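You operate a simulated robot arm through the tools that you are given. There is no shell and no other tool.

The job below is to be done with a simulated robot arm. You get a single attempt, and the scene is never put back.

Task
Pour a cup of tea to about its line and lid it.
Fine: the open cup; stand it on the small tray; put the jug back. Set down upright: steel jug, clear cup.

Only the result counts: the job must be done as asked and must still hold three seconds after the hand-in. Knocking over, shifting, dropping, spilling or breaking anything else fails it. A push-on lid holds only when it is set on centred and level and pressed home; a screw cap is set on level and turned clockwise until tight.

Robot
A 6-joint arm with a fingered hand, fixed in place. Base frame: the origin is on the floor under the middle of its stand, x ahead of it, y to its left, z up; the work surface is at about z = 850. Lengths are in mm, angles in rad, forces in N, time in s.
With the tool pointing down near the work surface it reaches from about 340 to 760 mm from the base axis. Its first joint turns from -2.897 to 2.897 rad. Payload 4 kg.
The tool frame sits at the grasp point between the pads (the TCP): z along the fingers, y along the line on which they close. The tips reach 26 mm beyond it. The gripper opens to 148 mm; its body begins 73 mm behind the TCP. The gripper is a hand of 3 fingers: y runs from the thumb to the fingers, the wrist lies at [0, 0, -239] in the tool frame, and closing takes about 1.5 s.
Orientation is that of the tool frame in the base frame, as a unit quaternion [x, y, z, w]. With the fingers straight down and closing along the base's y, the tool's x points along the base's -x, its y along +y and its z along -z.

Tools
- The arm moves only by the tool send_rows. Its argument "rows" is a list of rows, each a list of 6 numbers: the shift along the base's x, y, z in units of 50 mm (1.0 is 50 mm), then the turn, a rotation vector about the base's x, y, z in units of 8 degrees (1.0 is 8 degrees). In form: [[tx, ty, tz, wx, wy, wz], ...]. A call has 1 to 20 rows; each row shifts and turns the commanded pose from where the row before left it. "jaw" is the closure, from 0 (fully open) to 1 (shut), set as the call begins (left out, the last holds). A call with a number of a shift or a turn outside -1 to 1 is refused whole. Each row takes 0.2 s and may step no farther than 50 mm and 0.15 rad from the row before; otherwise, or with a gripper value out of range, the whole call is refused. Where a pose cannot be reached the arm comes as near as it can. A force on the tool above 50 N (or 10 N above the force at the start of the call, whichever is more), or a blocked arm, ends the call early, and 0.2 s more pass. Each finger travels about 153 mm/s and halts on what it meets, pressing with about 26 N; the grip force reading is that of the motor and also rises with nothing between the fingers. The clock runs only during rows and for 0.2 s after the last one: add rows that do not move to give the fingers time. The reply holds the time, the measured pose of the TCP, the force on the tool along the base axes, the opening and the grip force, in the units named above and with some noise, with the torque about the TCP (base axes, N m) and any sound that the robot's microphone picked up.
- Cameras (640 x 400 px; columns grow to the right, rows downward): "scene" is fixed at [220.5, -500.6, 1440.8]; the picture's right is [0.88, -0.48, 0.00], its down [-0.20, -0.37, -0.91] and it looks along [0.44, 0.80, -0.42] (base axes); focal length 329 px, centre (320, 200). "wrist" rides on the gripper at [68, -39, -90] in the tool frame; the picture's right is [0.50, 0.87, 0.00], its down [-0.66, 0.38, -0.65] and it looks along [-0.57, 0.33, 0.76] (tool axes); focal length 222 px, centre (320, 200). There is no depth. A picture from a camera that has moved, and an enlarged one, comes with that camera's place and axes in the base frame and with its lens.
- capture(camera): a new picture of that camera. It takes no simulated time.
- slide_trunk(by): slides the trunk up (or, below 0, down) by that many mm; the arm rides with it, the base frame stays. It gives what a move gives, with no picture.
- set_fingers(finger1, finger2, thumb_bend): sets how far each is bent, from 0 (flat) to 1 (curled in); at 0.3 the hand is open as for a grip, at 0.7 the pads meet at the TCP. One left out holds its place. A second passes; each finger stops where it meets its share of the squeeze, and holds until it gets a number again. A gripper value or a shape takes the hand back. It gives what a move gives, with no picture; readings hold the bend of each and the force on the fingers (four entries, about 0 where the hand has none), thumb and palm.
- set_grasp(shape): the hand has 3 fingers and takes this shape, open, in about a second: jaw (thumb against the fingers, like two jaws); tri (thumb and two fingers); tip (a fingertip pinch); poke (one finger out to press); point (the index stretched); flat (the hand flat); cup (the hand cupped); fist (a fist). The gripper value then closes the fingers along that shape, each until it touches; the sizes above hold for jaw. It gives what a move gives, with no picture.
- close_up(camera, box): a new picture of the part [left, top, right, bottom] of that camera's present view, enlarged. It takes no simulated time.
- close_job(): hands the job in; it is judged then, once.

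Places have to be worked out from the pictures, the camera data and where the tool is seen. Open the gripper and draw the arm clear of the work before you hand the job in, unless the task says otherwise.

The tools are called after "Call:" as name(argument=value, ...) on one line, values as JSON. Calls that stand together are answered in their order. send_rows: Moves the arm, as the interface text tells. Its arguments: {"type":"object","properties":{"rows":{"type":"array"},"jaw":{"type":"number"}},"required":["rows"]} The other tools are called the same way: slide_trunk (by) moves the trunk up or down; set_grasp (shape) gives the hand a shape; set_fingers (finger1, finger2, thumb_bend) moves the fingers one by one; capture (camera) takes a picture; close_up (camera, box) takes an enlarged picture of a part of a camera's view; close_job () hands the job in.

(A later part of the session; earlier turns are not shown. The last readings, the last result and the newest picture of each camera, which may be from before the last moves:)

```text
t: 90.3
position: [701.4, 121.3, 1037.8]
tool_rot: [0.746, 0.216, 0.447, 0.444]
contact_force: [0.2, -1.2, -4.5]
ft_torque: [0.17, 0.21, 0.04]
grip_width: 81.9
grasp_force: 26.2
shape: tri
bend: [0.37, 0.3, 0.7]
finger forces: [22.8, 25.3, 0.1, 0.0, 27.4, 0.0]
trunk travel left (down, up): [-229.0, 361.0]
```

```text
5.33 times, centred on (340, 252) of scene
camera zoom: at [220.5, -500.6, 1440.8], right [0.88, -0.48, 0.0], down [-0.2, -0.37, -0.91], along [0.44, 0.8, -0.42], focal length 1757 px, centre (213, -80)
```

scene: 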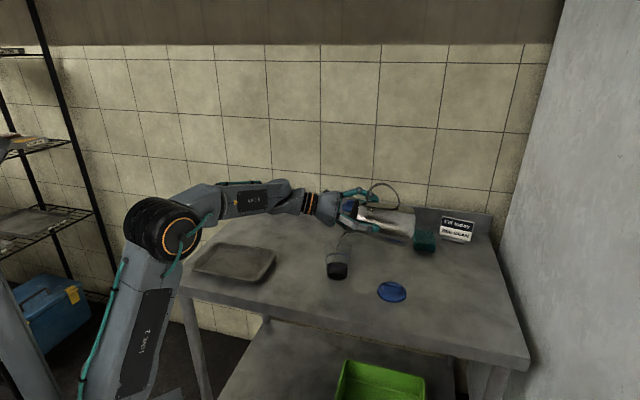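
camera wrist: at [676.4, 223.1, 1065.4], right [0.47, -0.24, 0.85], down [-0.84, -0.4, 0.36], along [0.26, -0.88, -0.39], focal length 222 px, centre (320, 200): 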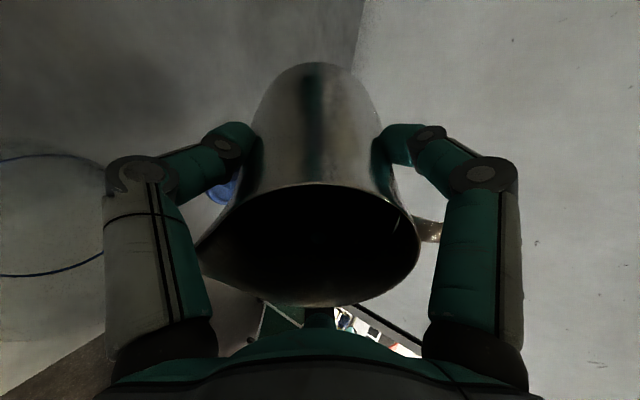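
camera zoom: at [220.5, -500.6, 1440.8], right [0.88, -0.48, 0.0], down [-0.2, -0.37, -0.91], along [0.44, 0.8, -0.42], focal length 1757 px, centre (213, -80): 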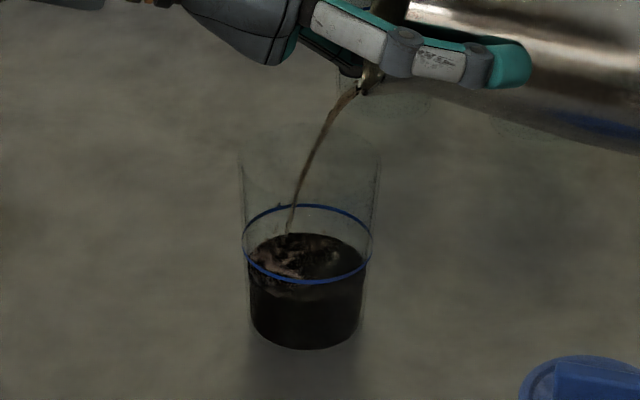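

Call:
send_rows(rows=[[0, 0, 0, 0, 0, 0], [0, 0, 0, 0, 0, 0], [0, 0, 0, 0, 0, 0], [0, 0, 0, 0, 0, 0], [0, 0, 0, 0, 0, 0]])

Call:
close_up(camera="scene", box=[300, 215, 380, 290])

```text
t: 91.5
position: [701.6, 121.9, 1037.7]
tool_rot: [0.746, 0.216, 0.447, 0.443]
contact_force: [0.3, -0.1, -4.1]
ft_torque: [0.14, 0.19, -0.01]
grip_width: 82.0
grasp_force: 25.7
shape: tri
bend: [0.37, 0.3, 0.7]
finger forces: [22.8, 25.2, 0.0, 0.0, 27.3, 0.0]
trunk travel left (down, up): [-229.0, 361.0]
```

```text
5.33 times, centred on (340, 252) of scene
camera zoom: at [220.5, -500.6, 1440.8], right [0.88, -0.48, 0.0], down [-0.2, -0.37, -0.91], along [0.44, 0.8, -0.42], focal length 1757 px, centre (213, -80)
```

zoom: 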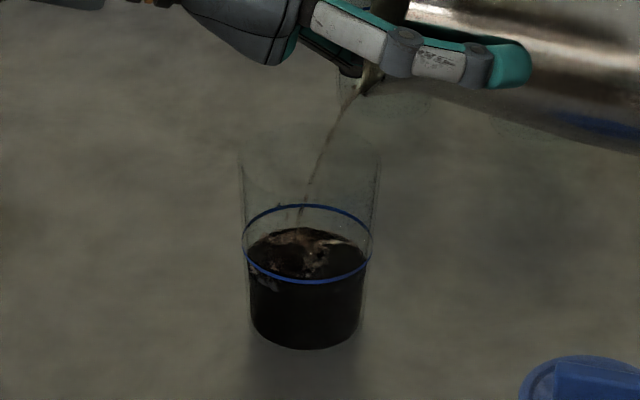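

About 12–15 mm below the line still. I go to 80°.

Call:
send_rows(rows=[[0, 0, 0.034, -0.12, -0.22, 0], [0, 0, 0, 0, 0, 0], [0, 0, 0, 0, 0, 0], [0, 0, 0, 0, 0, 0], [0, 0, 0, 0, 0, 0], [0, 0, 0, 0, 0, 0]])

Call:
close_up(camera="scene", box=[300, 215, 380, 290])

```text
t: 92.9
position: [701.5, 121.7, 1039.2]
tool_rot: [0.736, 0.213, 0.457, 0.453]
contact_force: [-1.1, -0.5, -3.6]
ft_torque: [0.14, 0.18, 0.03]
grip_width: 82.1
grasp_force: 25.8
shape: tri
bend: [0.37, 0.3, 0.7]
finger forces: [22.9, 25.2, 0.0, 0.1, 27.3, 0.1]
trunk travel left (down, up): [-229.0, 361.0]
```

```text
5.33 times, centred on (340, 252) of scene
camera zoom: at [220.5, -500.6, 1440.8], right [0.88, -0.48, 0.0], down [-0.2, -0.37, -0.91], along [0.44, 0.8, -0.42], focal length 1757 px, centre (213, -80)
```

zoom: 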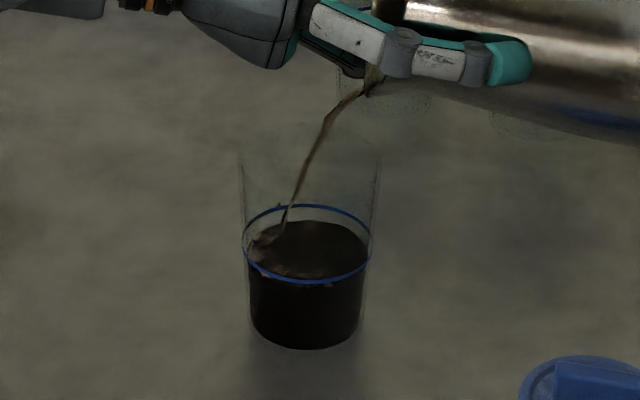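

Call:
send_rows(rows=[[0, 0, 0, 0, 0, 0], [0, 0, 0, 0, 0, 0], [0, 0, 0, 0, 0, 0], [0, 0, 0, 0, 0, 0], [0, 0, 0, 0, 0, 0], [0, 0, 0, 0, 0, 0]])

Call:
close_up(camera="scene", box=[300, 215, 380, 290])

```text
t: 94.3
position: [701.3, 121.3, 1039.8]
tool_rot: [0.736, 0.213, 0.457, 0.453]
contact_force: [0.1, 0.5, -3.4]
ft_torque: [0.1, 0.16, -0.03]
grip_width: 81.9
grasp_force: 25.5
shape: tri
bend: [0.37, 0.3, 0.7]
finger forces: [22.9, 25.1, 0.0, 0.0, 27.1, 0.0]
trunk travel left (down, up): [-229.0, 361.0]
```

```text
5.33 times, centred on (340, 252) of scene
camera zoom: at [220.5, -500.6, 1440.8], right [0.88, -0.48, 0.0], down [-0.2, -0.37, -0.91], along [0.44, 0.8, -0.42], focal length 1757 px, centre (213, -80)
```

zoom: 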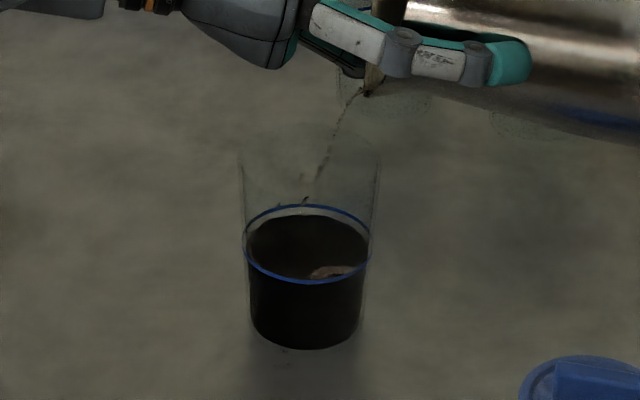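

The level looks close to the line now. I enlarge the view further to judge.

Call:
close_up(camera="scene", box=[325, 245, 353, 270])

```text
16.00 times, centred on (339, 258) of scene
camera zoom: at [220.5, -500.6, 1440.8], right [0.88, -0.48, 0.0], down [-0.2, -0.37, -0.91], along [0.44, 0.8, -0.42], focal length 5270 px, centre (16, -720)
```

zoom: 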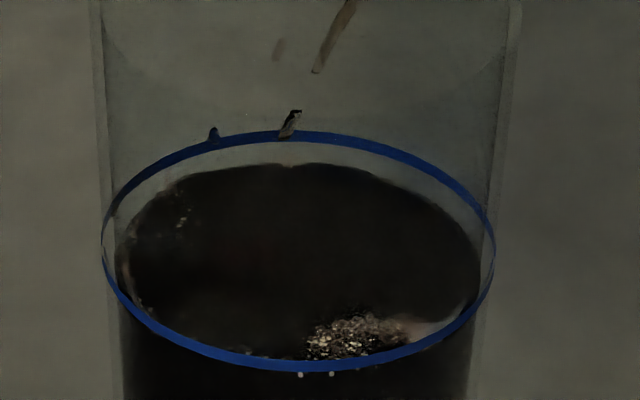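

The surface is about 4 mm below the line and the flow has nearly stopped. One more degree should top it up.

Call:
send_rows(rows=[[0, 0, 0.015, -0.048, -0.088, 0], [0, 0, 0, 0, 0, 0], [0, 0, 0, 0, 0, 0], [0, 0, 0, 0, 0, 0], [0, 0, 0, 0, 0, 0]])

Call:
close_up(camera="scene", box=[325, 245, 353, 270])

Call:
close_up(camera="scene", box=[300, 215, 380, 290])

```text
t: 95.5
position: [700.0, 121.6, 1039.9]
tool_rot: [0.731, 0.211, 0.461, 0.457]
contact_force: [0.0, -0.2, -4.0]
ft_torque: [0.11, 0.14, 0.0]
grip_width: 82.0
grasp_force: 26.1
shape: tri
bend: [0.37, 0.3, 0.7]
finger forces: [22.9, 25.2, 0.1, 0.1, 27.2, 0.0]
trunk travel left (down, up): [-229.0, 361.0]
```

```text
16.00 times, centred on (339, 258) of scene
camera zoom: at [220.5, -500.6, 1440.8], right [0.88, -0.48, 0.0], down [-0.2, -0.37, -0.91], along [0.44, 0.8, -0.42], focal length 5270 px, centre (16, -720)
```

zoom: 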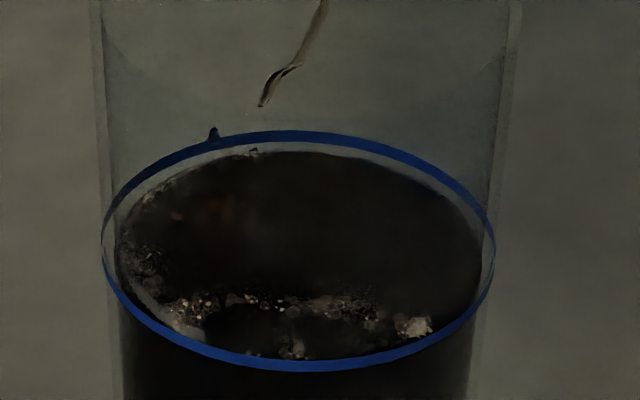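

```text
5.33 times, centred on (340, 252) of scene
camera zoom: at [220.5, -500.6, 1440.8], right [0.88, -0.48, 0.0], down [-0.2, -0.37, -0.91], along [0.44, 0.8, -0.42], focal length 1757 px, centre (213, -80)
```

zoom: 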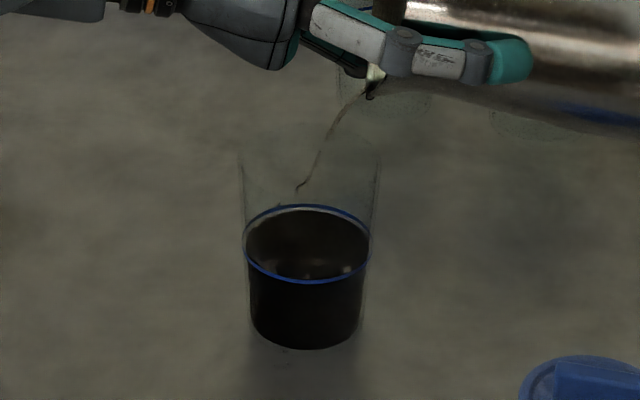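

About 2 mm below the line with a thin trickle left. I let it run a moment more.

Call:
send_rows(rows=[[0, 0, 0, 0, 0, 0], [0, 0, 0, 0, 0, 0], [0, 0, 0, 0, 0, 0]])

Call:
close_up(camera="scene", box=[325, 245, 353, 270])

Call:
close_up(camera="scene", box=[300, 215, 380, 290])

```text
t: 96.3
position: [701.4, 120.3, 1040.6]
tool_rot: [0.731, 0.211, 0.46, 0.458]
contact_force: [0.6, 0.1, -3.7]
ft_torque: [0.11, 0.15, 0.0]
grip_width: 82.0
grasp_force: 26.0
shape: tri
bend: [0.37, 0.3, 0.7]
finger forces: [23.0, 25.2, 0.0, 0.0, 27.3, 0.1]
trunk travel left (down, up): [-229.0, 361.0]
```

```text
16.00 times, centred on (339, 258) of scene
camera zoom: at [220.5, -500.6, 1440.8], right [0.88, -0.48, 0.0], down [-0.2, -0.37, -0.91], along [0.44, 0.8, -0.42], focal length 5270 px, centre (16, -720)
```

zoom: 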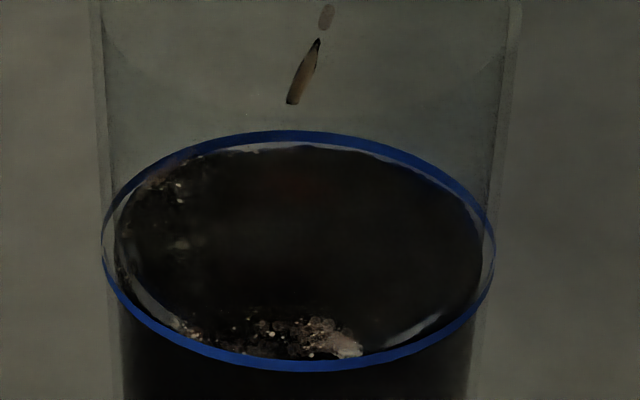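

```text
5.33 times, centred on (340, 252) of scene
camera zoom: at [220.5, -500.6, 1440.8], right [0.88, -0.48, 0.0], down [-0.2, -0.37, -0.91], along [0.44, 0.8, -0.42], focal length 1757 px, centre (213, -80)
```

zoom: 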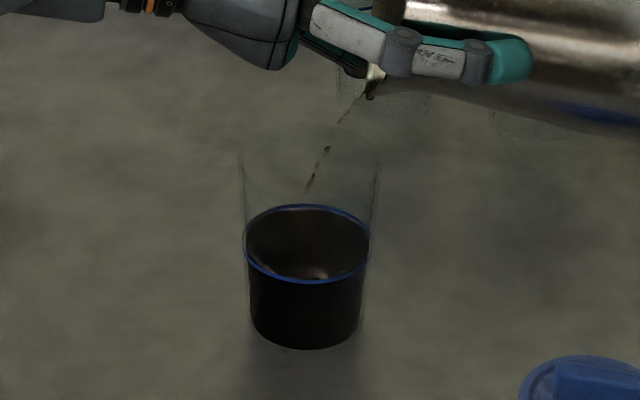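

The level is within about 1 mm of the line. I tilt back promptly, keeping the lip over the cup to catch drips.

Call:
send_rows(rows=[[0.07, -0.04, -0.08, 0.36, 0.66, 0], [0.08, -0.045, -0.1, 0.419, 0.768, 0], [0.08, -0.045, -0.1, 0.419, 0.768, 0], [0, 0, 0, 0, 0, 0], [0, 0, 0, 0, 0, 0], [0, 0, 0, 0, 0, 0]])

Call:
close_up(camera="scene", box=[300, 200, 400, 290])

Call:
close_up(camera="scene", box=[325, 245, 353, 270])

```text
t: 97.7
position: [712.3, 114.5, 1026.9]
tool_rot: [0.828, 0.239, 0.36, 0.357]
contact_force: [1.4, -0.8, -3.1]
ft_torque: [0.08, 0.2, 0.01]
grip_width: 82.3
grasp_force: 25.8
shape: tri
bend: [0.37, 0.3, 0.7]
finger forces: [23.0, 25.0, 0.0, 0.0, 26.6, 0.1]
trunk travel left (down, up): [-229.0, 361.0]
```

```text
4.44 times, centred on (350, 245) of scene
camera zoom: at [220.5, -500.6, 1440.8], right [0.88, -0.48, 0.0], down [-0.2, -0.37, -0.91], along [0.44, 0.8, -0.42], focal length 1464 px, centre (187, 0)
```

zoom: 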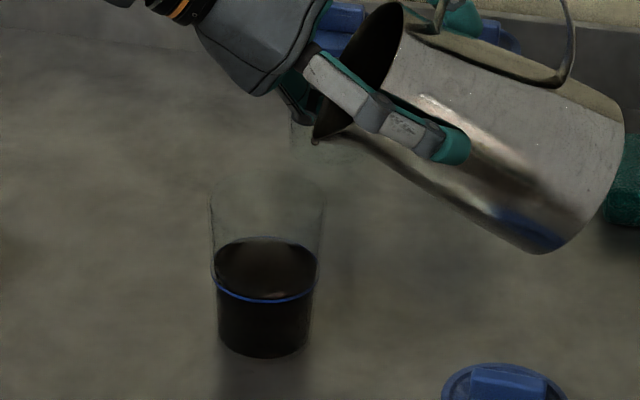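

```text
16.00 times, centred on (339, 258) of scene
camera zoom: at [220.5, -500.6, 1440.8], right [0.88, -0.48, 0.0], down [-0.2, -0.37, -0.91], along [0.44, 0.8, -0.42], focal length 5270 px, centre (16, -720)
```

zoom: 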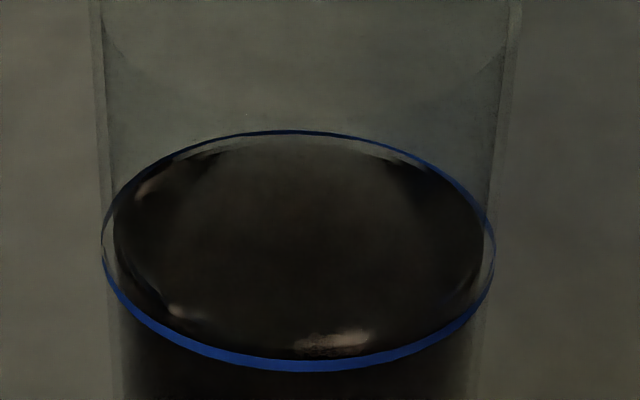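

The surface now sits right at the line. A tiny drop hangs at the spout, so I tilt back further while keeping the lip over the cup, then raise it.

Call:
send_rows(rows=[[-0.08, 0.04, 0.1, 0.4785, 0.878, 0], [-0.05, 0.03, 0.15, 0.4785, 0.878, 0], [0, 0, 0.2, 0.4785, 0.878, 0], [0, 0, 0.2, 0, 0, 0], [0, 0, 0, 0, 0, 0], [0, 0, 0, 0, 0, 0]])

Call:
close_up(camera="scene", box=[290, 170, 410, 290])

Call:
capture(camera="wrist")

```text
t: 99.1
position: [701.5, 118.0, 1053.9]
tool_rot: [0.911, 0.264, 0.226, 0.222]
contact_force: [-0.5, 0.2, -5.5]
ft_torque: [0.09, 0.06, 0.02]
grip_width: 81.7
grasp_force: 26.0
shape: tri
bend: [0.38, 0.3, 0.7]
finger forces: [24.2, 25.0, 0.0, 0.1, 25.9, 0.0]
out of reach, approached as far as the arm can: row 4
trunk travel left (down, up): [-229.0, 361.0]
```

```text
3.33 times, centred on (350, 230) of scene
camera zoom: at [220.5, -500.6, 1440.8], right [0.88, -0.48, 0.0], down [-0.2, -0.37, -0.91], along [0.44, 0.8, -0.42], focal length 1098 px, centre (220, 100)
```

zoom: 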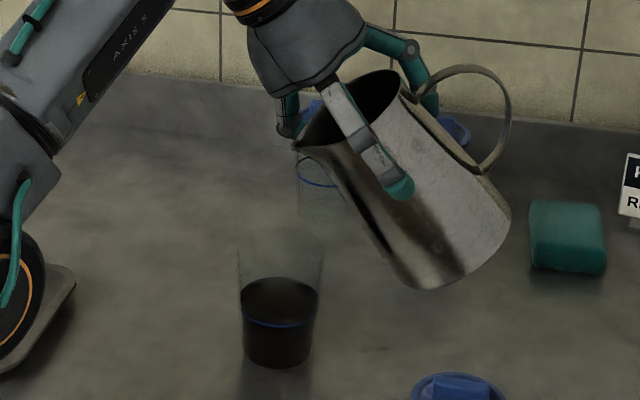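

```text
taken
camera wrist: at [690.9, 214.1, 1124.9], right [0.71, -0.37, 0.6], down [-0.7, -0.48, 0.53], along [0.09, -0.79, -0.6], focal length 222 px, centre (320, 200)
```

wrist: 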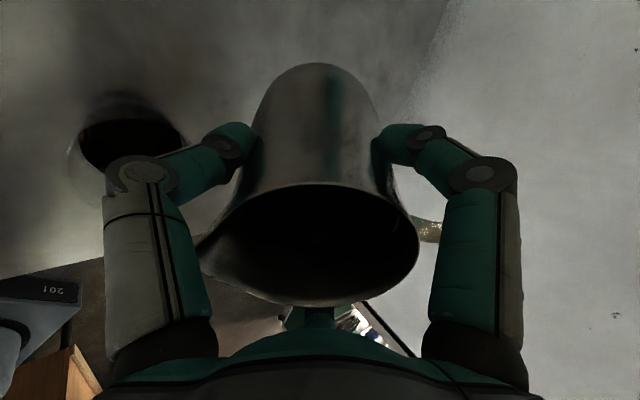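

The pour is clean and the cup stands at its line. I raise the trunk, which lifts the jug well clear of the cup.

Call:
slide_trunk(by=120)

Call:
close_up(camera="scene", box=[290, 210, 410, 310])

```text
t: 100.6
position: [703.0, 119.5, 1174.2]
tool_rot: [0.911, 0.264, 0.226, 0.222]
contact_force: [0.4, 0.0, -3.8]
ft_torque: [0.06, 0.08, -0.02]
grip_width: 81.7
grasp_force: 26.1
shape: tri
bend: [0.38, 0.3, 0.7]
finger forces: [24.2, 24.8, 0.0, 0.0, 25.9, 0.1]
trunk travel left (down, up): [-349.0, 241.0]
```

```text
4.00 times, centred on (350, 260) of scene
camera zoom: at [220.5, -500.6, 1440.8], right [0.88, -0.48, 0.0], down [-0.2, -0.37, -0.91], along [0.44, 0.8, -0.42], focal length 1318 px, centre (200, -40)
```

zoom: 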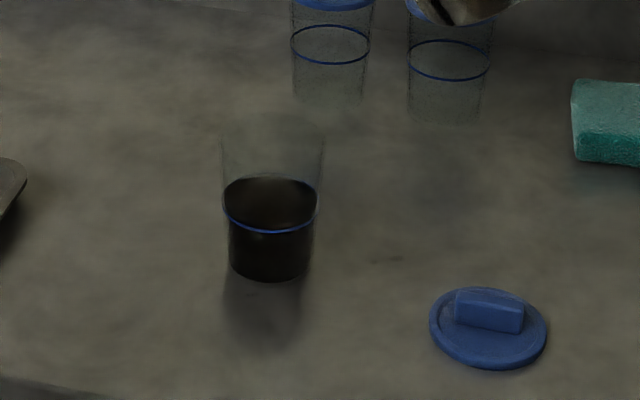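

I check the dark speck on the table to the right of the cup, in case it's a spilt drop.

Call:
close_up(camera="scene", box=[350, 262, 382, 286])

Call:
close_up(camera="scene", box=[310, 190, 500, 310])

```text
16.00 times, centred on (366, 274) of scene
camera zoom: at [220.5, -500.6, 1440.8], right [0.88, -0.48, 0.0], down [-0.2, -0.37, -0.91], along [0.44, 0.8, -0.42], focal length 5270 px, centre (-416, -984)
```

zoom: 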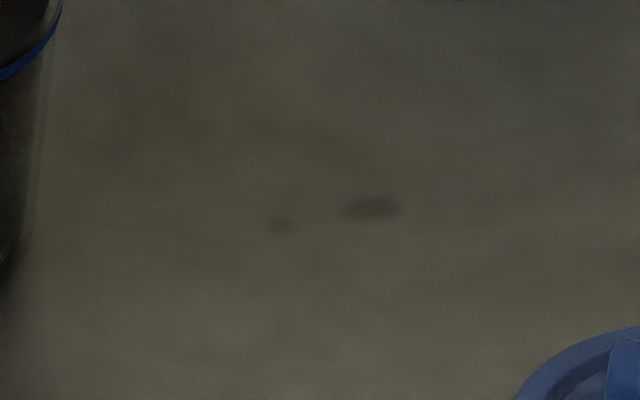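

```text
3.33 times, centred on (405, 250) of scene
camera zoom: at [220.5, -500.6, 1440.8], right [0.88, -0.48, 0.0], down [-0.2, -0.37, -0.91], along [0.44, 0.8, -0.42], focal length 1098 px, centre (37, 33)
```

zoom: 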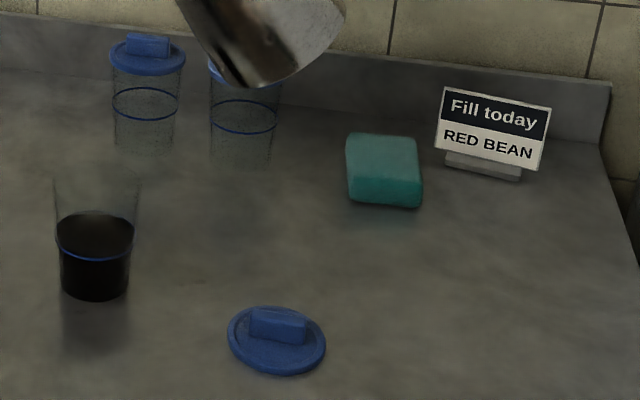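

The two faint smudges lie right beneath where the jug hovers, so they may be shadow. I move the jug away and look again: untilt a bit and retract over the cup at a safe height.

Call:
send_rows(rows=[[-0.3, 0.1, 0, 0, 0, 0], [-0.6, 0.25, 0, 0.2, 0.37, 0], [-0.6, 0.25, 0, 0.2, 0.37, 0], [-0.6, 0.25, 0, 0.2, 0.37, 0], [-0.6, 0.25, 0, 0, 0, 0], [-0.6, 0.25, 0, 0, 0, 0], [-0.6, 0.25, 0, 0, 0, 0], [-0.6, 0.25, 0, 0, 0, 0], [-0.3, 0.15, 0, 0, 0, 0], [0, 0, 0, 0, 0, 0]])

Call:
close_up(camera="scene", box=[310, 230, 420, 310])

Call:
capture(camera="scene")

```text
t: 102.8
position: [520.2, 226.1, 1217.9]
tool_rot: [0.935, 0.27, 0.165, 0.163]
contact_force: [-0.1, -0.1, -3.7]
ft_torque: [0.06, 0.02, -0.02]
grip_width: 81.4
grasp_force: 25.8
shape: tri
bend: [0.38, 0.3, 0.7]
finger forces: [24.1, 24.7, 0.1, 0.1, 25.3, 0.0]
out of reach, approached as far as the arm can: row 1, 2, 3, 4, 5, 6, 7
trunk travel left (down, up): [-349.0, 241.0]
```

```text
5.00 times, centred on (365, 270) of scene
camera zoom: at [220.5, -500.6, 1440.8], right [0.88, -0.48, 0.0], down [-0.2, -0.37, -0.91], along [0.44, 0.8, -0.42], focal length 1647 px, centre (95, -150)
```

zoom: 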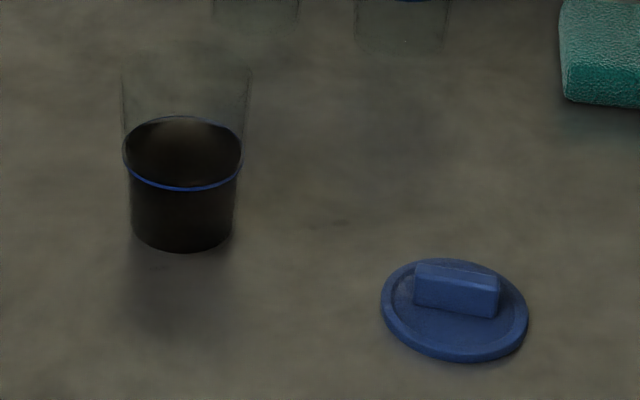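

```text
taken
```

scene: 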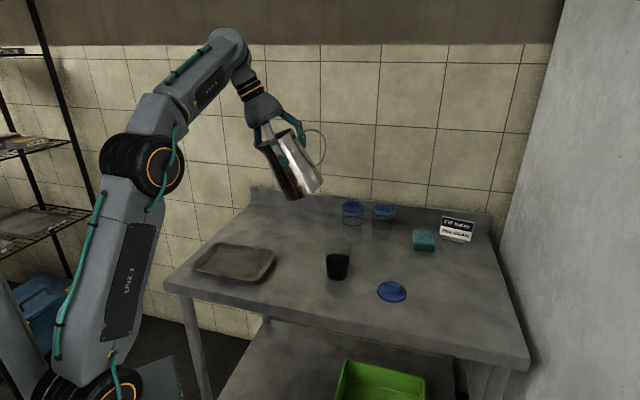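

The smudge stays put but is fainter, so it looks like table texture and shading. Now I return the jug: raise the trunk, level the jug and work back toward its place.

Call:
slide_trunk(by=120)

Call:
send_rows(rows=[[0, 0, -0.5, 0.2, 0.37, 0], [0, 0, -0.6, 0.4, 0.738, 0], [0, 0, -0.6, 0.4, 0.738, 0], [0, 0, -0.6, 0.4, 0.738, 0], [0, 0, -0.3, 0.2, 0.368, 0], [0, 0, 0, 0, 0, 0]])

Call:
slide_trunk(by=120)

```text
t: 104.3
position: [521.7, 227.4, 1337.4]
tool_rot: [0.935, 0.27, 0.165, 0.163]
contact_force: [0.4, -0.4, -4.1]
ft_torque: [0.06, 0.08, -0.01]
grip_width: 81.6
grasp_force: 25.7
shape: tri
bend: [0.38, 0.3, 0.7]
finger forces: [24.0, 24.6, 0.0, 0.0, 25.2, 0.0]
trunk travel left (down, up): [-469.0, 121.0]
```

```text
t: 105.7
position: [521.6, 229.6, 1208.2]
tool_rot: [0.961, 0.277, -0.001, -0.001]
contact_force: [1.5, -0.1, -3.3]
ft_torque: [0.03, 0.02, 0.01]
grip_width: 81.2
grasp_force: 26.1
shape: tri
bend: [0.38, 0.3, 0.7]
finger forces: [24.6, 24.7, 0.0, 0.0, 24.4, 0.0]
trunk travel left (down, up): [-469.0, 121.0]
```

```text
t: 107.2
position: [521.5, 228.3, 1326.7]
tool_rot: [0.961, 0.277, 0.0, 0.0]
contact_force: [-0.5, 0.0, -3.7]
ft_torque: [0.01, 0.02, -0.04]
grip_width: 81.1
grasp_force: 25.7
shape: tri
bend: [0.38, 0.3, 0.7]
finger forces: [24.6, 24.7, 0.1, 0.1, 24.4, 0.0]
trunk travel left (down, up): [-589.0, 1.0]
```

The grip width changed by about 1 mm, so the jug may have shifted slightly in the fingers. I check how it hangs now.

Call:
close_up(camera="scene", box=[240, 60, 360, 180])

Call:
capture(camera="wrist")

```text
3.33 times, centred on (300, 120) of scene
camera zoom: at [220.5, -500.6, 1440.8], right [0.88, -0.48, 0.0], down [-0.2, -0.37, -0.91], along [0.44, 0.8, -0.42], focal length 1098 px, centre (387, 467)
```

zoom: 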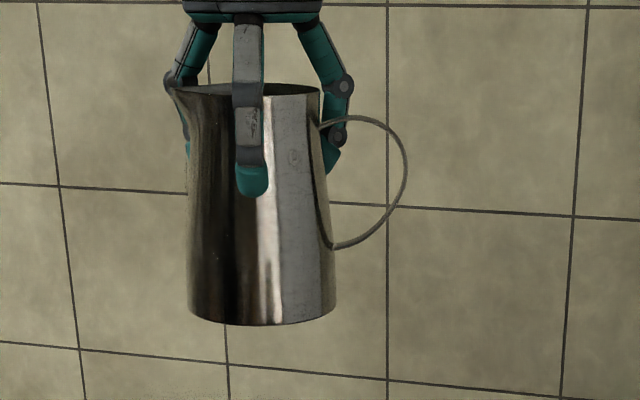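

```text
taken
camera wrist: at [558.2, 298.5, 1417.0], right [0.89, -0.47, 0.0], down [-0.35, -0.67, 0.65], along [-0.3, -0.58, -0.76], focal length 222 px, centre (320, 200)
```

wrist: 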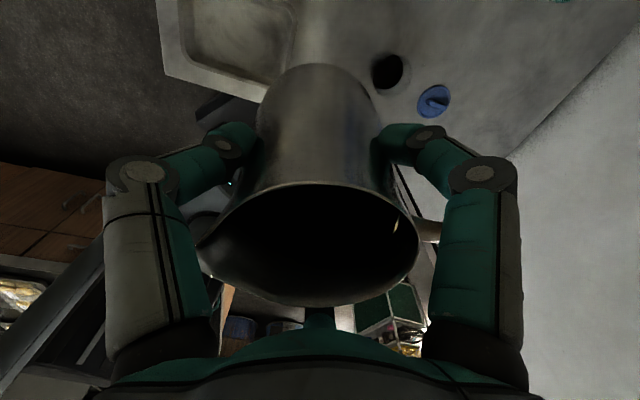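

The jug still sits upright and essentially unshifted in the grip. I turn it back +163° to its original heading while descending to the retract point.

Call:
send_rows(rows=[[-0.0715, 0.0717, -0.197, 0, 0, 0.5], [-0.0715, 0.0717, -0.197, 0, 0, 0.9], [-0.0715, 0.0717, -0.197, 0, 0, 1], [-0.0715, 0.0717, -0.197, 0, 0, 1], [-0.0715, 0.0717, -0.197, 0, 0, 1], [-0.0715, 0.0717, -0.197, 0, 0, 1], [-0.0715, 0.0717, -0.197, 0, 0, 1], [-0.0715, 0.0717, -0.197, 0, 0, 1], [-0.0715, 0.0717, -0.197, 0, 0, 1], [-0.0715, 0.0717, -0.197, 0, 0, 1], [-0.0715, 0.0717, -0.197, 0, 0, 1], [-0.0715, 0.0717, -0.197, 0, 0, 1], [-0.0715, 0.0717, -0.197, 0, 0, 1], [-0.0715, 0.0717, -0.197, 0, 0, 1], [-0.0715, 0.0717, -0.197, 0, 0, 1], [-0.0715, 0.0717, -0.197, 0, 0, 1], [-0.0715, 0.0717, -0.197, 0, 0, 1], [-0.0715, 0.0717, -0.197, 0, 0, 1], [-0.0715, 0.0717, -0.197, 0, 0, 1], [-0.0715, 0.0717, -0.197, 0, 0, 1]])

Call:
send_rows(rows=[[0, 0, 0, 0, 0, 0.6], [0, 0, 0, 0, 0, 0.4], [0, 0, 0, 0, 0, 0]])

```text
t: 111.4
position: [449.9, 299.2, 1132.4]
tool_rot: [-0.067, 0.998, 0.0, 0.0]
contact_force: [-0.1, -0.6, -3.3]
ft_torque: [-0.04, -0.02, -0.01]
grip_width: 81.5
grasp_force: 25.4
shape: tri
bend: [0.38, 0.3, 0.7]
finger forces: [24.5, 24.6, 0.0, 0.0, 24.2, 0.0]
trunk travel left (down, up): [-589.0, 1.0]
```

```text
t: 112.2
position: [450.4, 300.8, 1133.4]
tool_rot: [-0.135, 0.991, 0.0, 0.0]
contact_force: [-0.2, -0.7, -3.3]
ft_torque: [0.02, 0.0, -0.01]
grip_width: 81.3
grasp_force: 25.7
shape: tri
bend: [0.38, 0.3, 0.7]
finger forces: [24.5, 24.6, 0.0, 0.0, 24.1, 0.0]
trunk travel left (down, up): [-589.0, 1.0]
```

The heading is restored. I move back over the jug's original spot.

Call:
send_rows(rows=[[0.15, 0.25, -0.1, 0, 0, 0], [0.25, 0.4, -0.2, 0, 0, 0], [0.25, 0.4, -0.25, 0, 0, 0], [0.25, 0.4, -0.25, 0, 0, 0], [0.25, 0.4, -0.25, 0, 0, 0], [0.25, 0.4, -0.25, 0, 0, 0], [0.25, 0.4, -0.25, 0, 0, 0], [0.2, 0.32, -0.2, 0, 0, 0], [0.12, 0.2, -0.2, 0, 0, 0], [0, 0, -0.2, 0, 0, 0], [0, 0, 0, 0, 0, 0]])

Call:
close_up(camera="scene", box=[210, 130, 330, 250])

```text
t: 114.6
position: [548.2, 460.0, 1023.8]
tool_rot: [-0.135, 0.991, 0.0, 0.0]
contact_force: [-0.2, -0.1, -3.6]
ft_torque: [-0.01, -0.02, 0.02]
grip_width: 81.6
grasp_force: 26.2
shape: tri
bend: [0.38, 0.3, 0.7]
finger forces: [24.2, 24.6, 0.1, 0.0, 24.2, 0.0]
trunk travel left (down, up): [-589.0, 1.0]
```

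```text
3.33 times, centred on (270, 190) of scene
camera zoom: at [220.5, -500.6, 1440.8], right [0.88, -0.48, 0.0], down [-0.2, -0.37, -0.91], along [0.44, 0.8, -0.42], focal length 1098 px, centre (487, 233)
```

zoom: 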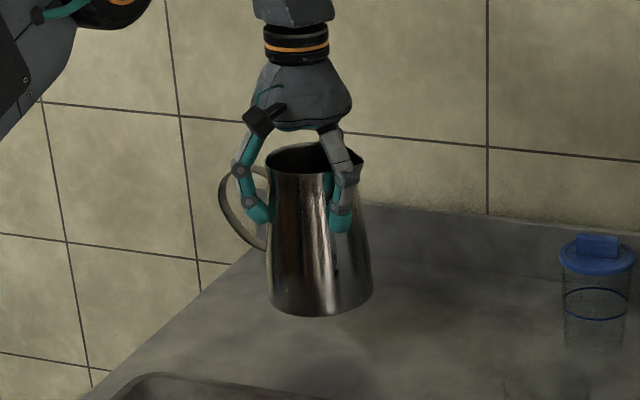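

I lower in gentle steps, watching for touchdown.

Call:
send_rows(rows=[[0, 0, -0.25, 0, 0, 0], [0, 0, -0.25, 0, 0, 0], [0, 0, -0.25, 0, 0, 0], [0, 0, -0.15, 0, 0, 0], [0, 0, 0, 0, 0, 0]])

Call:
send_rows(rows=[[0, 0, -0.08, 0, 0, 0], [0, 0, -0.04, 0, 0, 0], [0, 0, 0, 0, 0, 0]])

Call:
send_rows(rows=[[0, 0, -0.04, 0, 0, 0], [0, 0, 0, 0, 0, 0]])

```text
t: 115.8
position: [546.9, 458.8, 978.9]
tool_rot: [-0.134, 0.991, 0.0, 0.0]
contact_force: [0.4, 0.6, -3.3]
ft_torque: [-0.02, 0.01, -0.01]
grip_width: 81.2
grasp_force: 26.3
shape: tri
bend: [0.38, 0.3, 0.7]
finger forces: [24.3, 24.5, 0.1, 0.0, 24.1, 0.1]
trunk travel left (down, up): [-589.0, 1.0]
```

```text
t: 116.6
position: [547.2, 458.7, 972.1]
tool_rot: [-0.134, 0.991, -0.001, -0.001]
contact_force: [-0.3, 0.8, -3.0]
ft_torque: [-0.02, 0.02, 0.0]
grip_width: 81.4
grasp_force: 25.4
shape: tri
bend: [0.38, 0.3, 0.7]
finger forces: [24.1, 24.5, 0.0, 0.0, 24.1, 0.0]
trunk travel left (down, up): [-589.0, 1.0]
```

```text
t: 117.2
position: [547.9, 458.5, 971.3]
tool_rot: [-0.134, 0.991, -0.001, 0.0]
contact_force: [0.2, -0.1, -4.7]
ft_torque: [-0.01, -0.02, -0.01]
grip_width: 81.3
grasp_force: 26.2
shape: tri
bend: [0.38, 0.3, 0.7]
finger forces: [24.2, 24.4, 0.0, 0.1, 24.0, 0.1]
trunk travel left (down, up): [-589.0, 1.0]
```

Call:
send_rows(rows=[[0.02, 0.015, -0.04, 0, 0, 0], [0, 0, 0, 0, 0, 0]])

Call:
send_rows(rows=[[0, 0, -0.04, 0, 0, 0], [0, 0, 0, 0, 0, 0]])

Call:
close_up(camera="scene", box=[230, 190, 310, 260])

```text
t: 117.8
position: [549.4, 460.6, 967.5]
tool_rot: [-0.134, 0.991, 0.0, 0.0]
contact_force: [-0.3, 0.6, -2.8]
ft_torque: [-0.07, 0.01, 0.02]
grip_width: 81.3
grasp_force: 25.4
shape: tri
bend: [0.38, 0.3, 0.7]
finger forces: [24.1, 24.5, 0.0, 0.1, 24.1, 0.0]
trunk travel left (down, up): [-589.0, 1.0]
```

```text
t: 118.4
position: [547.8, 460.8, 966.2]
tool_rot: [-0.134, 0.991, -0.001, 0.0]
contact_force: [0.7, 0.1, -3.4]
ft_torque: [-0.01, 0.02, 0.03]
grip_width: 81.3
grasp_force: 25.8
shape: tri
bend: [0.38, 0.3, 0.7]
finger forces: [24.2, 24.6, 0.0, 0.0, 24.0, 0.0]
trunk travel left (down, up): [-589.0, 1.0]
```

```text
5.71 times, centred on (270, 225) of scene
camera zoom: at [220.5, -500.6, 1440.8], right [0.88, -0.48, 0.0], down [-0.2, -0.37, -0.91], along [0.44, 0.8, -0.42], focal length 1882 px, centre (606, 57)
```

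zoom: 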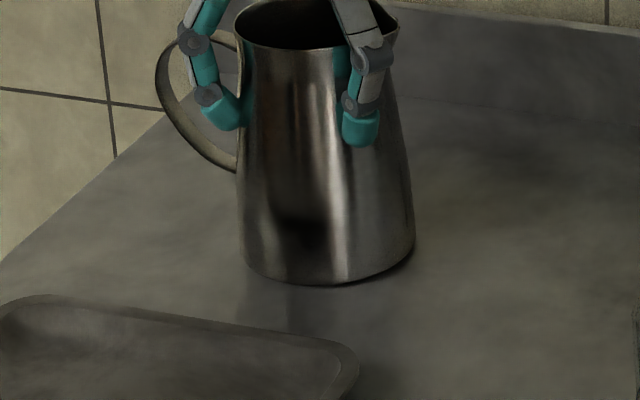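

Nearly touching. A few more millimetres until the load comes off the hand.

Call:
send_rows(rows=[[0, 0, -0.03, 0, 0, 0], [0, 0, 0, 0, 0, 0]])

Call:
send_rows(rows=[[0, 0, -0.03, 0, 0, 0], [0, 0, 0, 0, 0, 0]])

Call:
send_rows(rows=[[0, 0, -0.03, 0, 0, 0], [0, 0, 0, 0, 0, 0]])

```text
t: 119.0
position: [548.5, 460.1, 965.4]
tool_rot: [-0.133, 0.991, 0.0, -0.001]
contact_force: [1.3, 0.6, -1.6]
ft_torque: [0.01, 0.07, -0.03]
grip_width: 81.2
grasp_force: 25.7
shape: tri
bend: [0.38, 0.3, 0.7]
finger forces: [24.1, 24.8, 0.1, 0.0, 24.1, 0.1]
trunk travel left (down, up): [-589.0, 1.0]
```

```text
t: 119.6
position: [549.0, 460.4, 964.2]
tool_rot: [-0.133, 0.991, 0.001, 0.001]
contact_force: [1.8, -0.2, 5.6]
ft_torque: [-0.02, 0.13, 0.02]
grip_width: 81.6
grasp_force: 26.0
shape: tri
bend: [0.38, 0.3, 0.7]
finger forces: [25.3, 25.1, 0.0, 0.1, 25.9, 0.1]
trunk travel left (down, up): [-589.0, 1.0]
```

```text
t: 120.2
position: [549.2, 460.4, 965.0]
tool_rot: [-0.134, 0.991, 0.0, 0.0]
contact_force: [1.9, 0.4, 14.2]
ft_torque: [-0.05, 0.06, 0.06]
grip_width: 81.5
grasp_force: 26.5
shape: tri
bend: [0.37, 0.29, 0.7]
finger forces: [26.7, 26.4, 0.0, 0.1, 26.2, 0.1]
trunk travel left (down, up): [-589.0, 1.0]
```

The jug is down (14 N upward) at the original height. I open the fingers.

Call:
send_rows(rows=[[0, 0, 0.02, 0, 0, 0], [0, 0, 0, 0, 0, 0], [0, 0, 0, 0, 0, 0], [0, 0, 0, 0, 0, 0], [0, 0, 0, 0, 0, 0], [0, 0, 0, 0, 0, 0]], jaw=0.0)

Call:
close_up(camera="scene", box=[210, 140, 330, 250])

Call:
capture(camera="wrist")

```text
t: 121.6
position: [549.6, 459.1, 964.0]
tool_rot: [-0.134, 0.991, 0.0, 0.0]
contact_force: [0.0, 0.2, 0.8]
ft_torque: [0.01, -0.02, 0.01]
grip_width: 147.6
grasp_force: 0.0
shape: tri
bend: [0.3, 0.3, 0.3]
finger forces: [0.2, 0.1, 0.0, 0.0, 0.0, 0.0]
trunk travel left (down, up): [-589.0, 1.0]
```

```text
3.64 times, centred on (270, 195) of scene
camera zoom: at [220.5, -500.6, 1440.8], right [0.88, -0.48, 0.0], down [-0.2, -0.37, -0.91], along [0.44, 0.8, -0.42], focal length 1198 px, centre (502, 218)
```

zoom: 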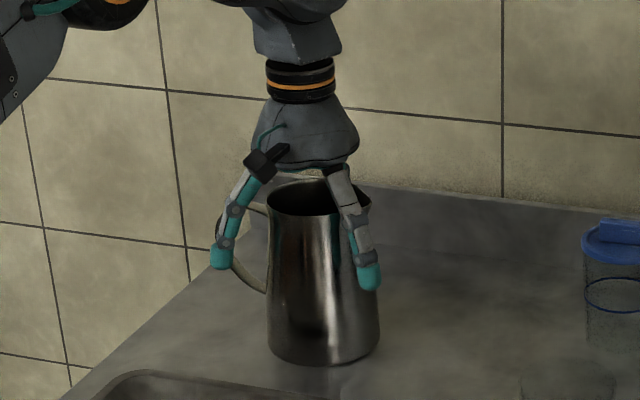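

```text
taken
camera wrist: at [494.6, 404.5, 1053.5], right [-0.71, 0.7, 0.0], down [0.53, 0.54, 0.65], along [0.46, 0.47, -0.76], focal length 222 px, centre (320, 200)
```

wrist: 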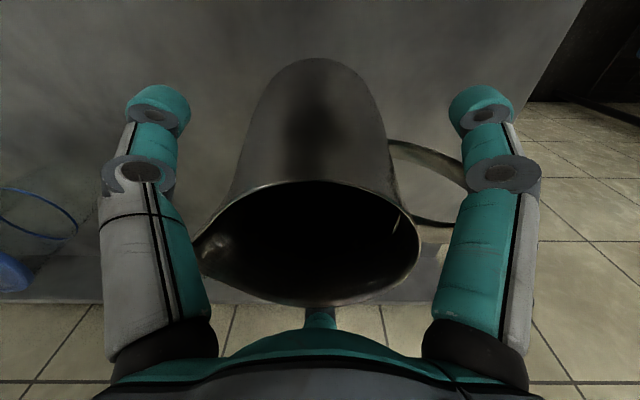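

The jug is back on its spot, upright and released. I rise straight up clear of it.

Call:
send_rows(rows=[[0, 0, 0.3, 0, 0, 0], [0, 0, 0.6, 0, 0, 0], [0, 0, 0.7, 0, 0, 0], [0, 0, 0.7, 0, 0, 0], [0, 0, 0.7, 0, 0, 0], [0, 0, 0.3, 0, 0, 0]])

Call:
close_up(camera="scene", box=[210, 140, 330, 260])

```text
t: 123.0
position: [549.8, 458.8, 1128.4]
tool_rot: [-0.133, 0.991, 0.0, -0.001]
contact_force: [0.3, 0.2, -0.1]
ft_torque: [-0.03, -0.01, -0.01]
grip_width: 148.2
grasp_force: 0.1
shape: tri
bend: [0.3, 0.3, 0.3]
finger forces: [0.0, 0.1, 0.1, 0.0, 0.1, 0.1]
trunk travel left (down, up): [-589.0, 1.0]
```

```text
3.33 times, centred on (270, 200) of scene
camera zoom: at [220.5, -500.6, 1440.8], right [0.88, -0.48, 0.0], down [-0.2, -0.37, -0.91], along [0.44, 0.8, -0.42], focal length 1098 px, centre (487, 200)
```

zoom: 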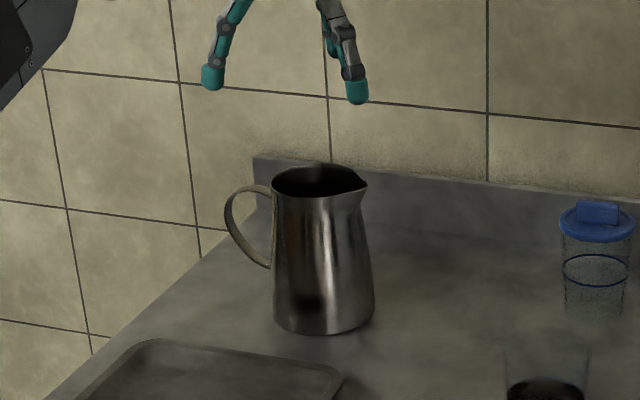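

The jug stands properly in its place. I move over toward the lid for a close look.

Call:
send_rows(rows=[[-0.28, -0.83, 0, 0, 0, 0], [-0.28, -0.83, 0, 0, 0, 0], [-0.28, -0.83, 0, 0, 0, 0], [-0.28, -0.83, 0, 0, 0, 0], [-0.28, -0.83, 0, 0, 0, 0], [0.5, -0.73, 0, 0, 0, 0], [0.5, -0.73, 0, 0, 0, 0], [0.5, -0.73, 0, 0, 0, 0], [0.5, -0.73, 0, 0, 0, 0], [0.5, -0.73, 0, 0, 0, 0], [0.5, -0.73, 0, 0, 0, 0], [0, 0, 0, 0, 0, 0]])

Call:
capture(camera="wrist")

Call:
capture(camera="scene")

```text
t: 125.6
position: [629.4, 31.7, 1127.2]
tool_rot: [-0.135, 0.991, 0.001, 0.0]
contact_force: [-0.4, 0.0, 0.3]
ft_torque: [0.01, 0.01, -0.02]
grip_width: 147.9
grasp_force: 0.0
shape: tri
bend: [0.3, 0.3, 0.3]
finger forces: [0.1, 0.0, 0.1, 0.1, 0.0, 0.0]
trunk travel left (down, up): [-589.0, 1.0]
```

```text
taken
camera wrist: at [575.4, -22.0, 1217.0], right [-0.71, 0.7, 0.0], down [0.53, 0.54, 0.65], along [0.46, 0.47, -0.76], focal length 222 px, centre (320, 200)
```

wrist: 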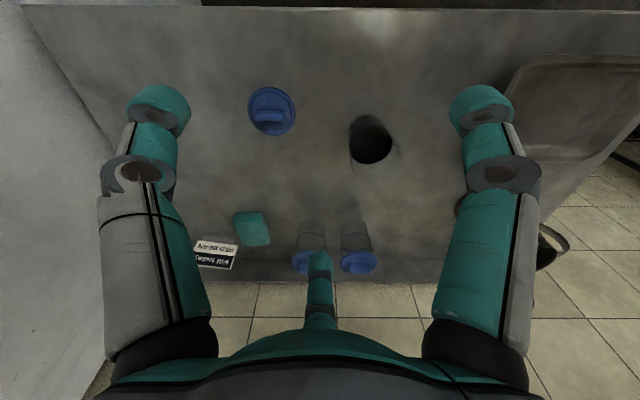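

```text
taken
```

scene: 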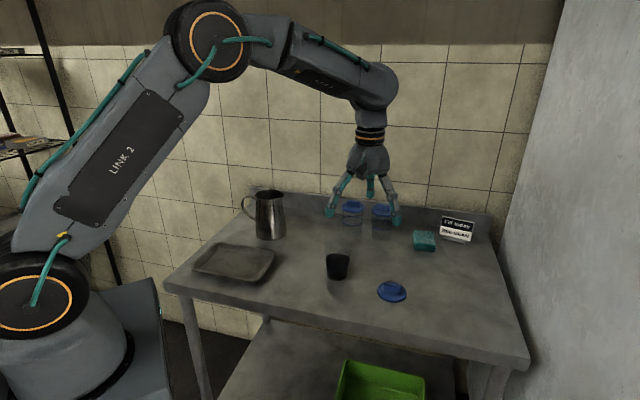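

Call:
close_up(camera="wrist", box=[235, 75, 309, 145])

Call:
close_up(camera="scene", box=[372, 275, 412, 305])

Call:
close_up(camera="wrist", box=[330, 100, 420, 180])

Call:
close_up(camera="scene", box=[335, 195, 400, 245])

```text
5.71 times, centred on (272, 110) of wrist
camera zoom: at [575.4, -22.0, 1217.0], right [-0.71, 0.7, 0.0], down [0.53, 0.54, 0.65], along [0.46, 0.47, -0.76], focal length 1269 px, centre (594, 714)
```

zoom: 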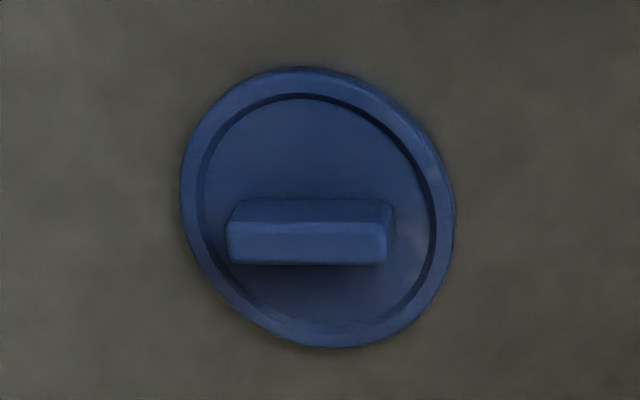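

```text
13.33 times, centred on (392, 290) of scene
camera zoom: at [220.5, -500.6, 1440.8], right [0.88, -0.48, 0.0], down [-0.2, -0.37, -0.91], along [0.44, 0.8, -0.42], focal length 4392 px, centre (-640, -1000)
```

zoom: 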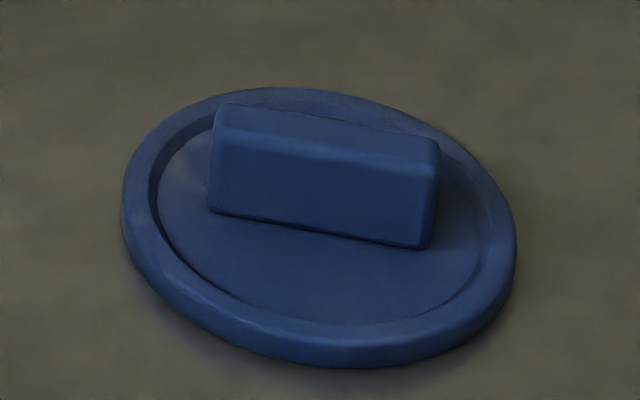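

```text
5.00 times, centred on (375, 140) of wrist
camera zoom: at [575.4, -22.0, 1217.0], right [-0.71, 0.7, 0.0], down [0.53, 0.54, 0.65], along [0.46, 0.47, -0.76], focal length 1111 px, centre (45, 500)
```

zoom: 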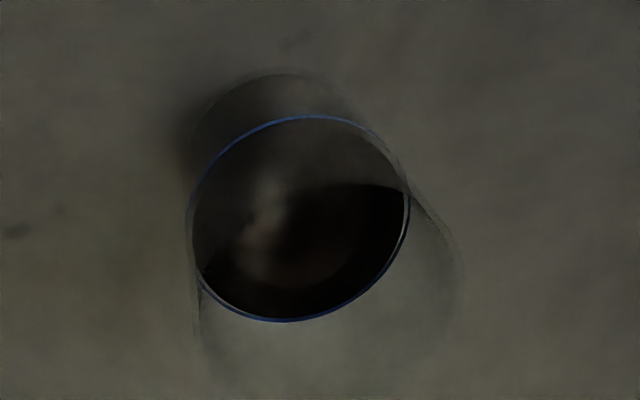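

```text
8.00 times, centred on (368, 220) of scene
camera zoom: at [220.5, -500.6, 1440.8], right [0.88, -0.48, 0.0], down [-0.2, -0.37, -0.91], along [0.44, 0.8, -0.42], focal length 2635 px, centre (-60, 40)
```

zoom: 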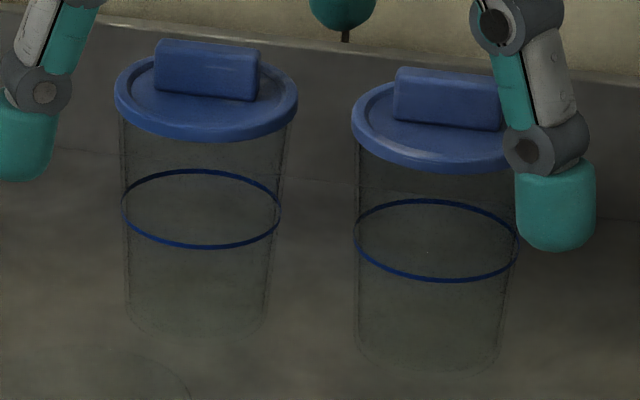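

The lid lies tab-up with a tab about 45×12×18 mm. Before moving on I look at the faint spot near (712, 109) from this angle.

Call:
close_up(camera="wrist", box=[294, 126, 334, 156])

Call:
close_up(camera="scene", box=[355, 265, 380, 283])

```text
13.33 times, centred on (314, 141) of wrist
camera zoom: at [575.4, -22.0, 1217.0], right [-0.71, 0.7, 0.0], down [0.53, 0.54, 0.65], along [0.46, 0.47, -0.76], focal length 2962 px, centre (400, 987)
```

zoom: 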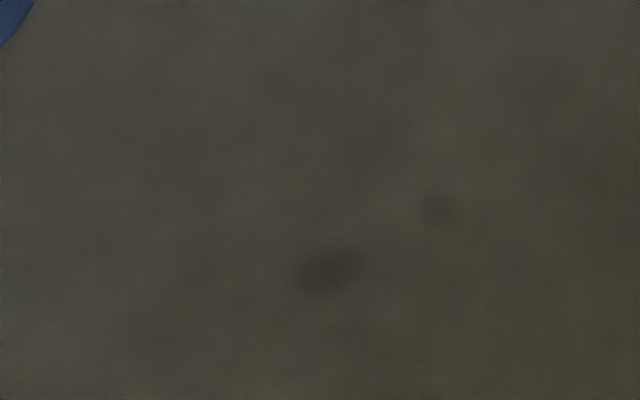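

```text
16.00 times, centred on (368, 274) of scene
camera zoom: at [220.5, -500.6, 1440.8], right [0.88, -0.48, 0.0], down [-0.2, -0.37, -0.91], along [0.44, 0.8, -0.42], focal length 5270 px, centre (-440, -984)
```

zoom: 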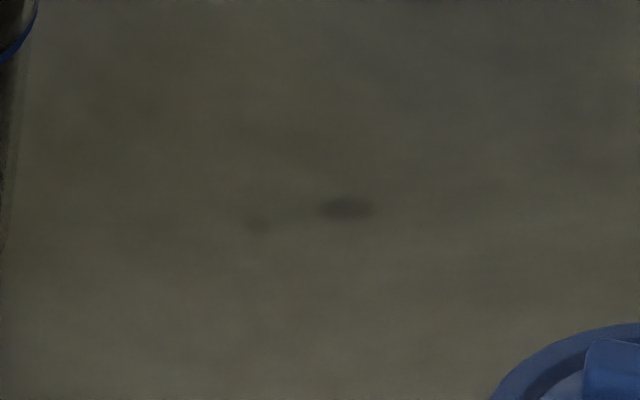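

The spots are low-contrast blurs in the table surface, not tea. The lid centre triangulates to (719, 13), with the tab's long axis along azimuth 135°/-45°. I yaw so the thumb faces the tab's long side (azimuth 225°), pre-close to about 56 mm and go above the lid.

Call:
send_rows(rows=[[0.2, -0.04, -0.2, 0, 0, -0.9], [0.2, -0.04, -0.2, 0, 0, -0.95], [0.2, -0.04, -0.2, 0, 0, -0.95], [0.2, -0.04, -0.2, 0, 0, -0.95], [0.2, -0.04, -0.2, 0, 0, -0.95], [0.2, -0.04, -0.2, 0, 0, -0.95], [0.2, -0.04, -0.2, 0, 0, -0.95], [0.2, -0.04, -0.2, 0, 0, -0.95], [0.19, -0.04, -0.2, 0, 0, 0], [0, 0, 0, 0, 0, 0]], jaw=0.62)

Call:
capture(camera="wrist")

Call:
close_up(camera="scene", box=[330, 190, 450, 310])

```text
t: 127.8
position: [720.1, 15.3, 1038.2]
tool_rot: [0.383, 0.924, 0.0, 0.0]
contact_force: [0.9, -0.2, -0.3]
ft_torque: [-0.01, 0.01, 0.0]
grip_width: 56.7
grasp_force: 0.1
shape: tri
bend: [0.77, 0.77, 0.7]
finger forces: [0.0, 0.0, 0.0, 0.0, 0.0, 0.1]
trunk travel left (down, up): [-589.0, 1.0]
```

```text
taken
camera wrist: at [645.1, 35.8, 1127.3], right [0.26, 0.97, 0.0], down [0.73, -0.2, 0.65], along [0.63, -0.17, -0.76], focal length 222 px, centre (320, 200)
```

wrist: 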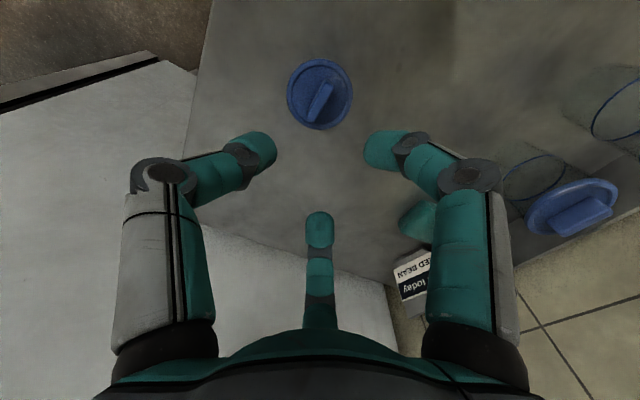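

```text
3.33 times, centred on (390, 250) of scene
camera zoom: at [220.5, -500.6, 1440.8], right [0.88, -0.48, 0.0], down [-0.2, -0.37, -0.91], along [0.44, 0.8, -0.42], focal length 1098 px, centre (87, 33)
```

zoom: 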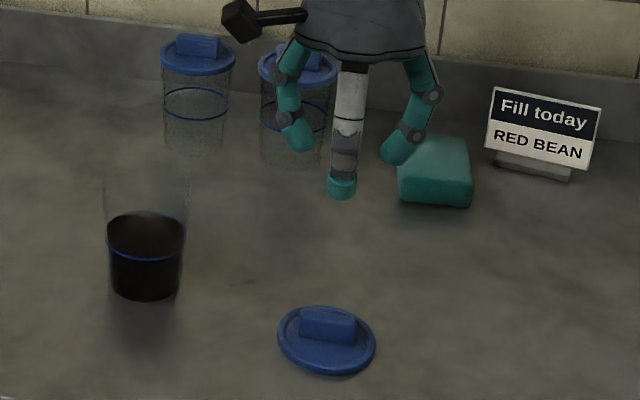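

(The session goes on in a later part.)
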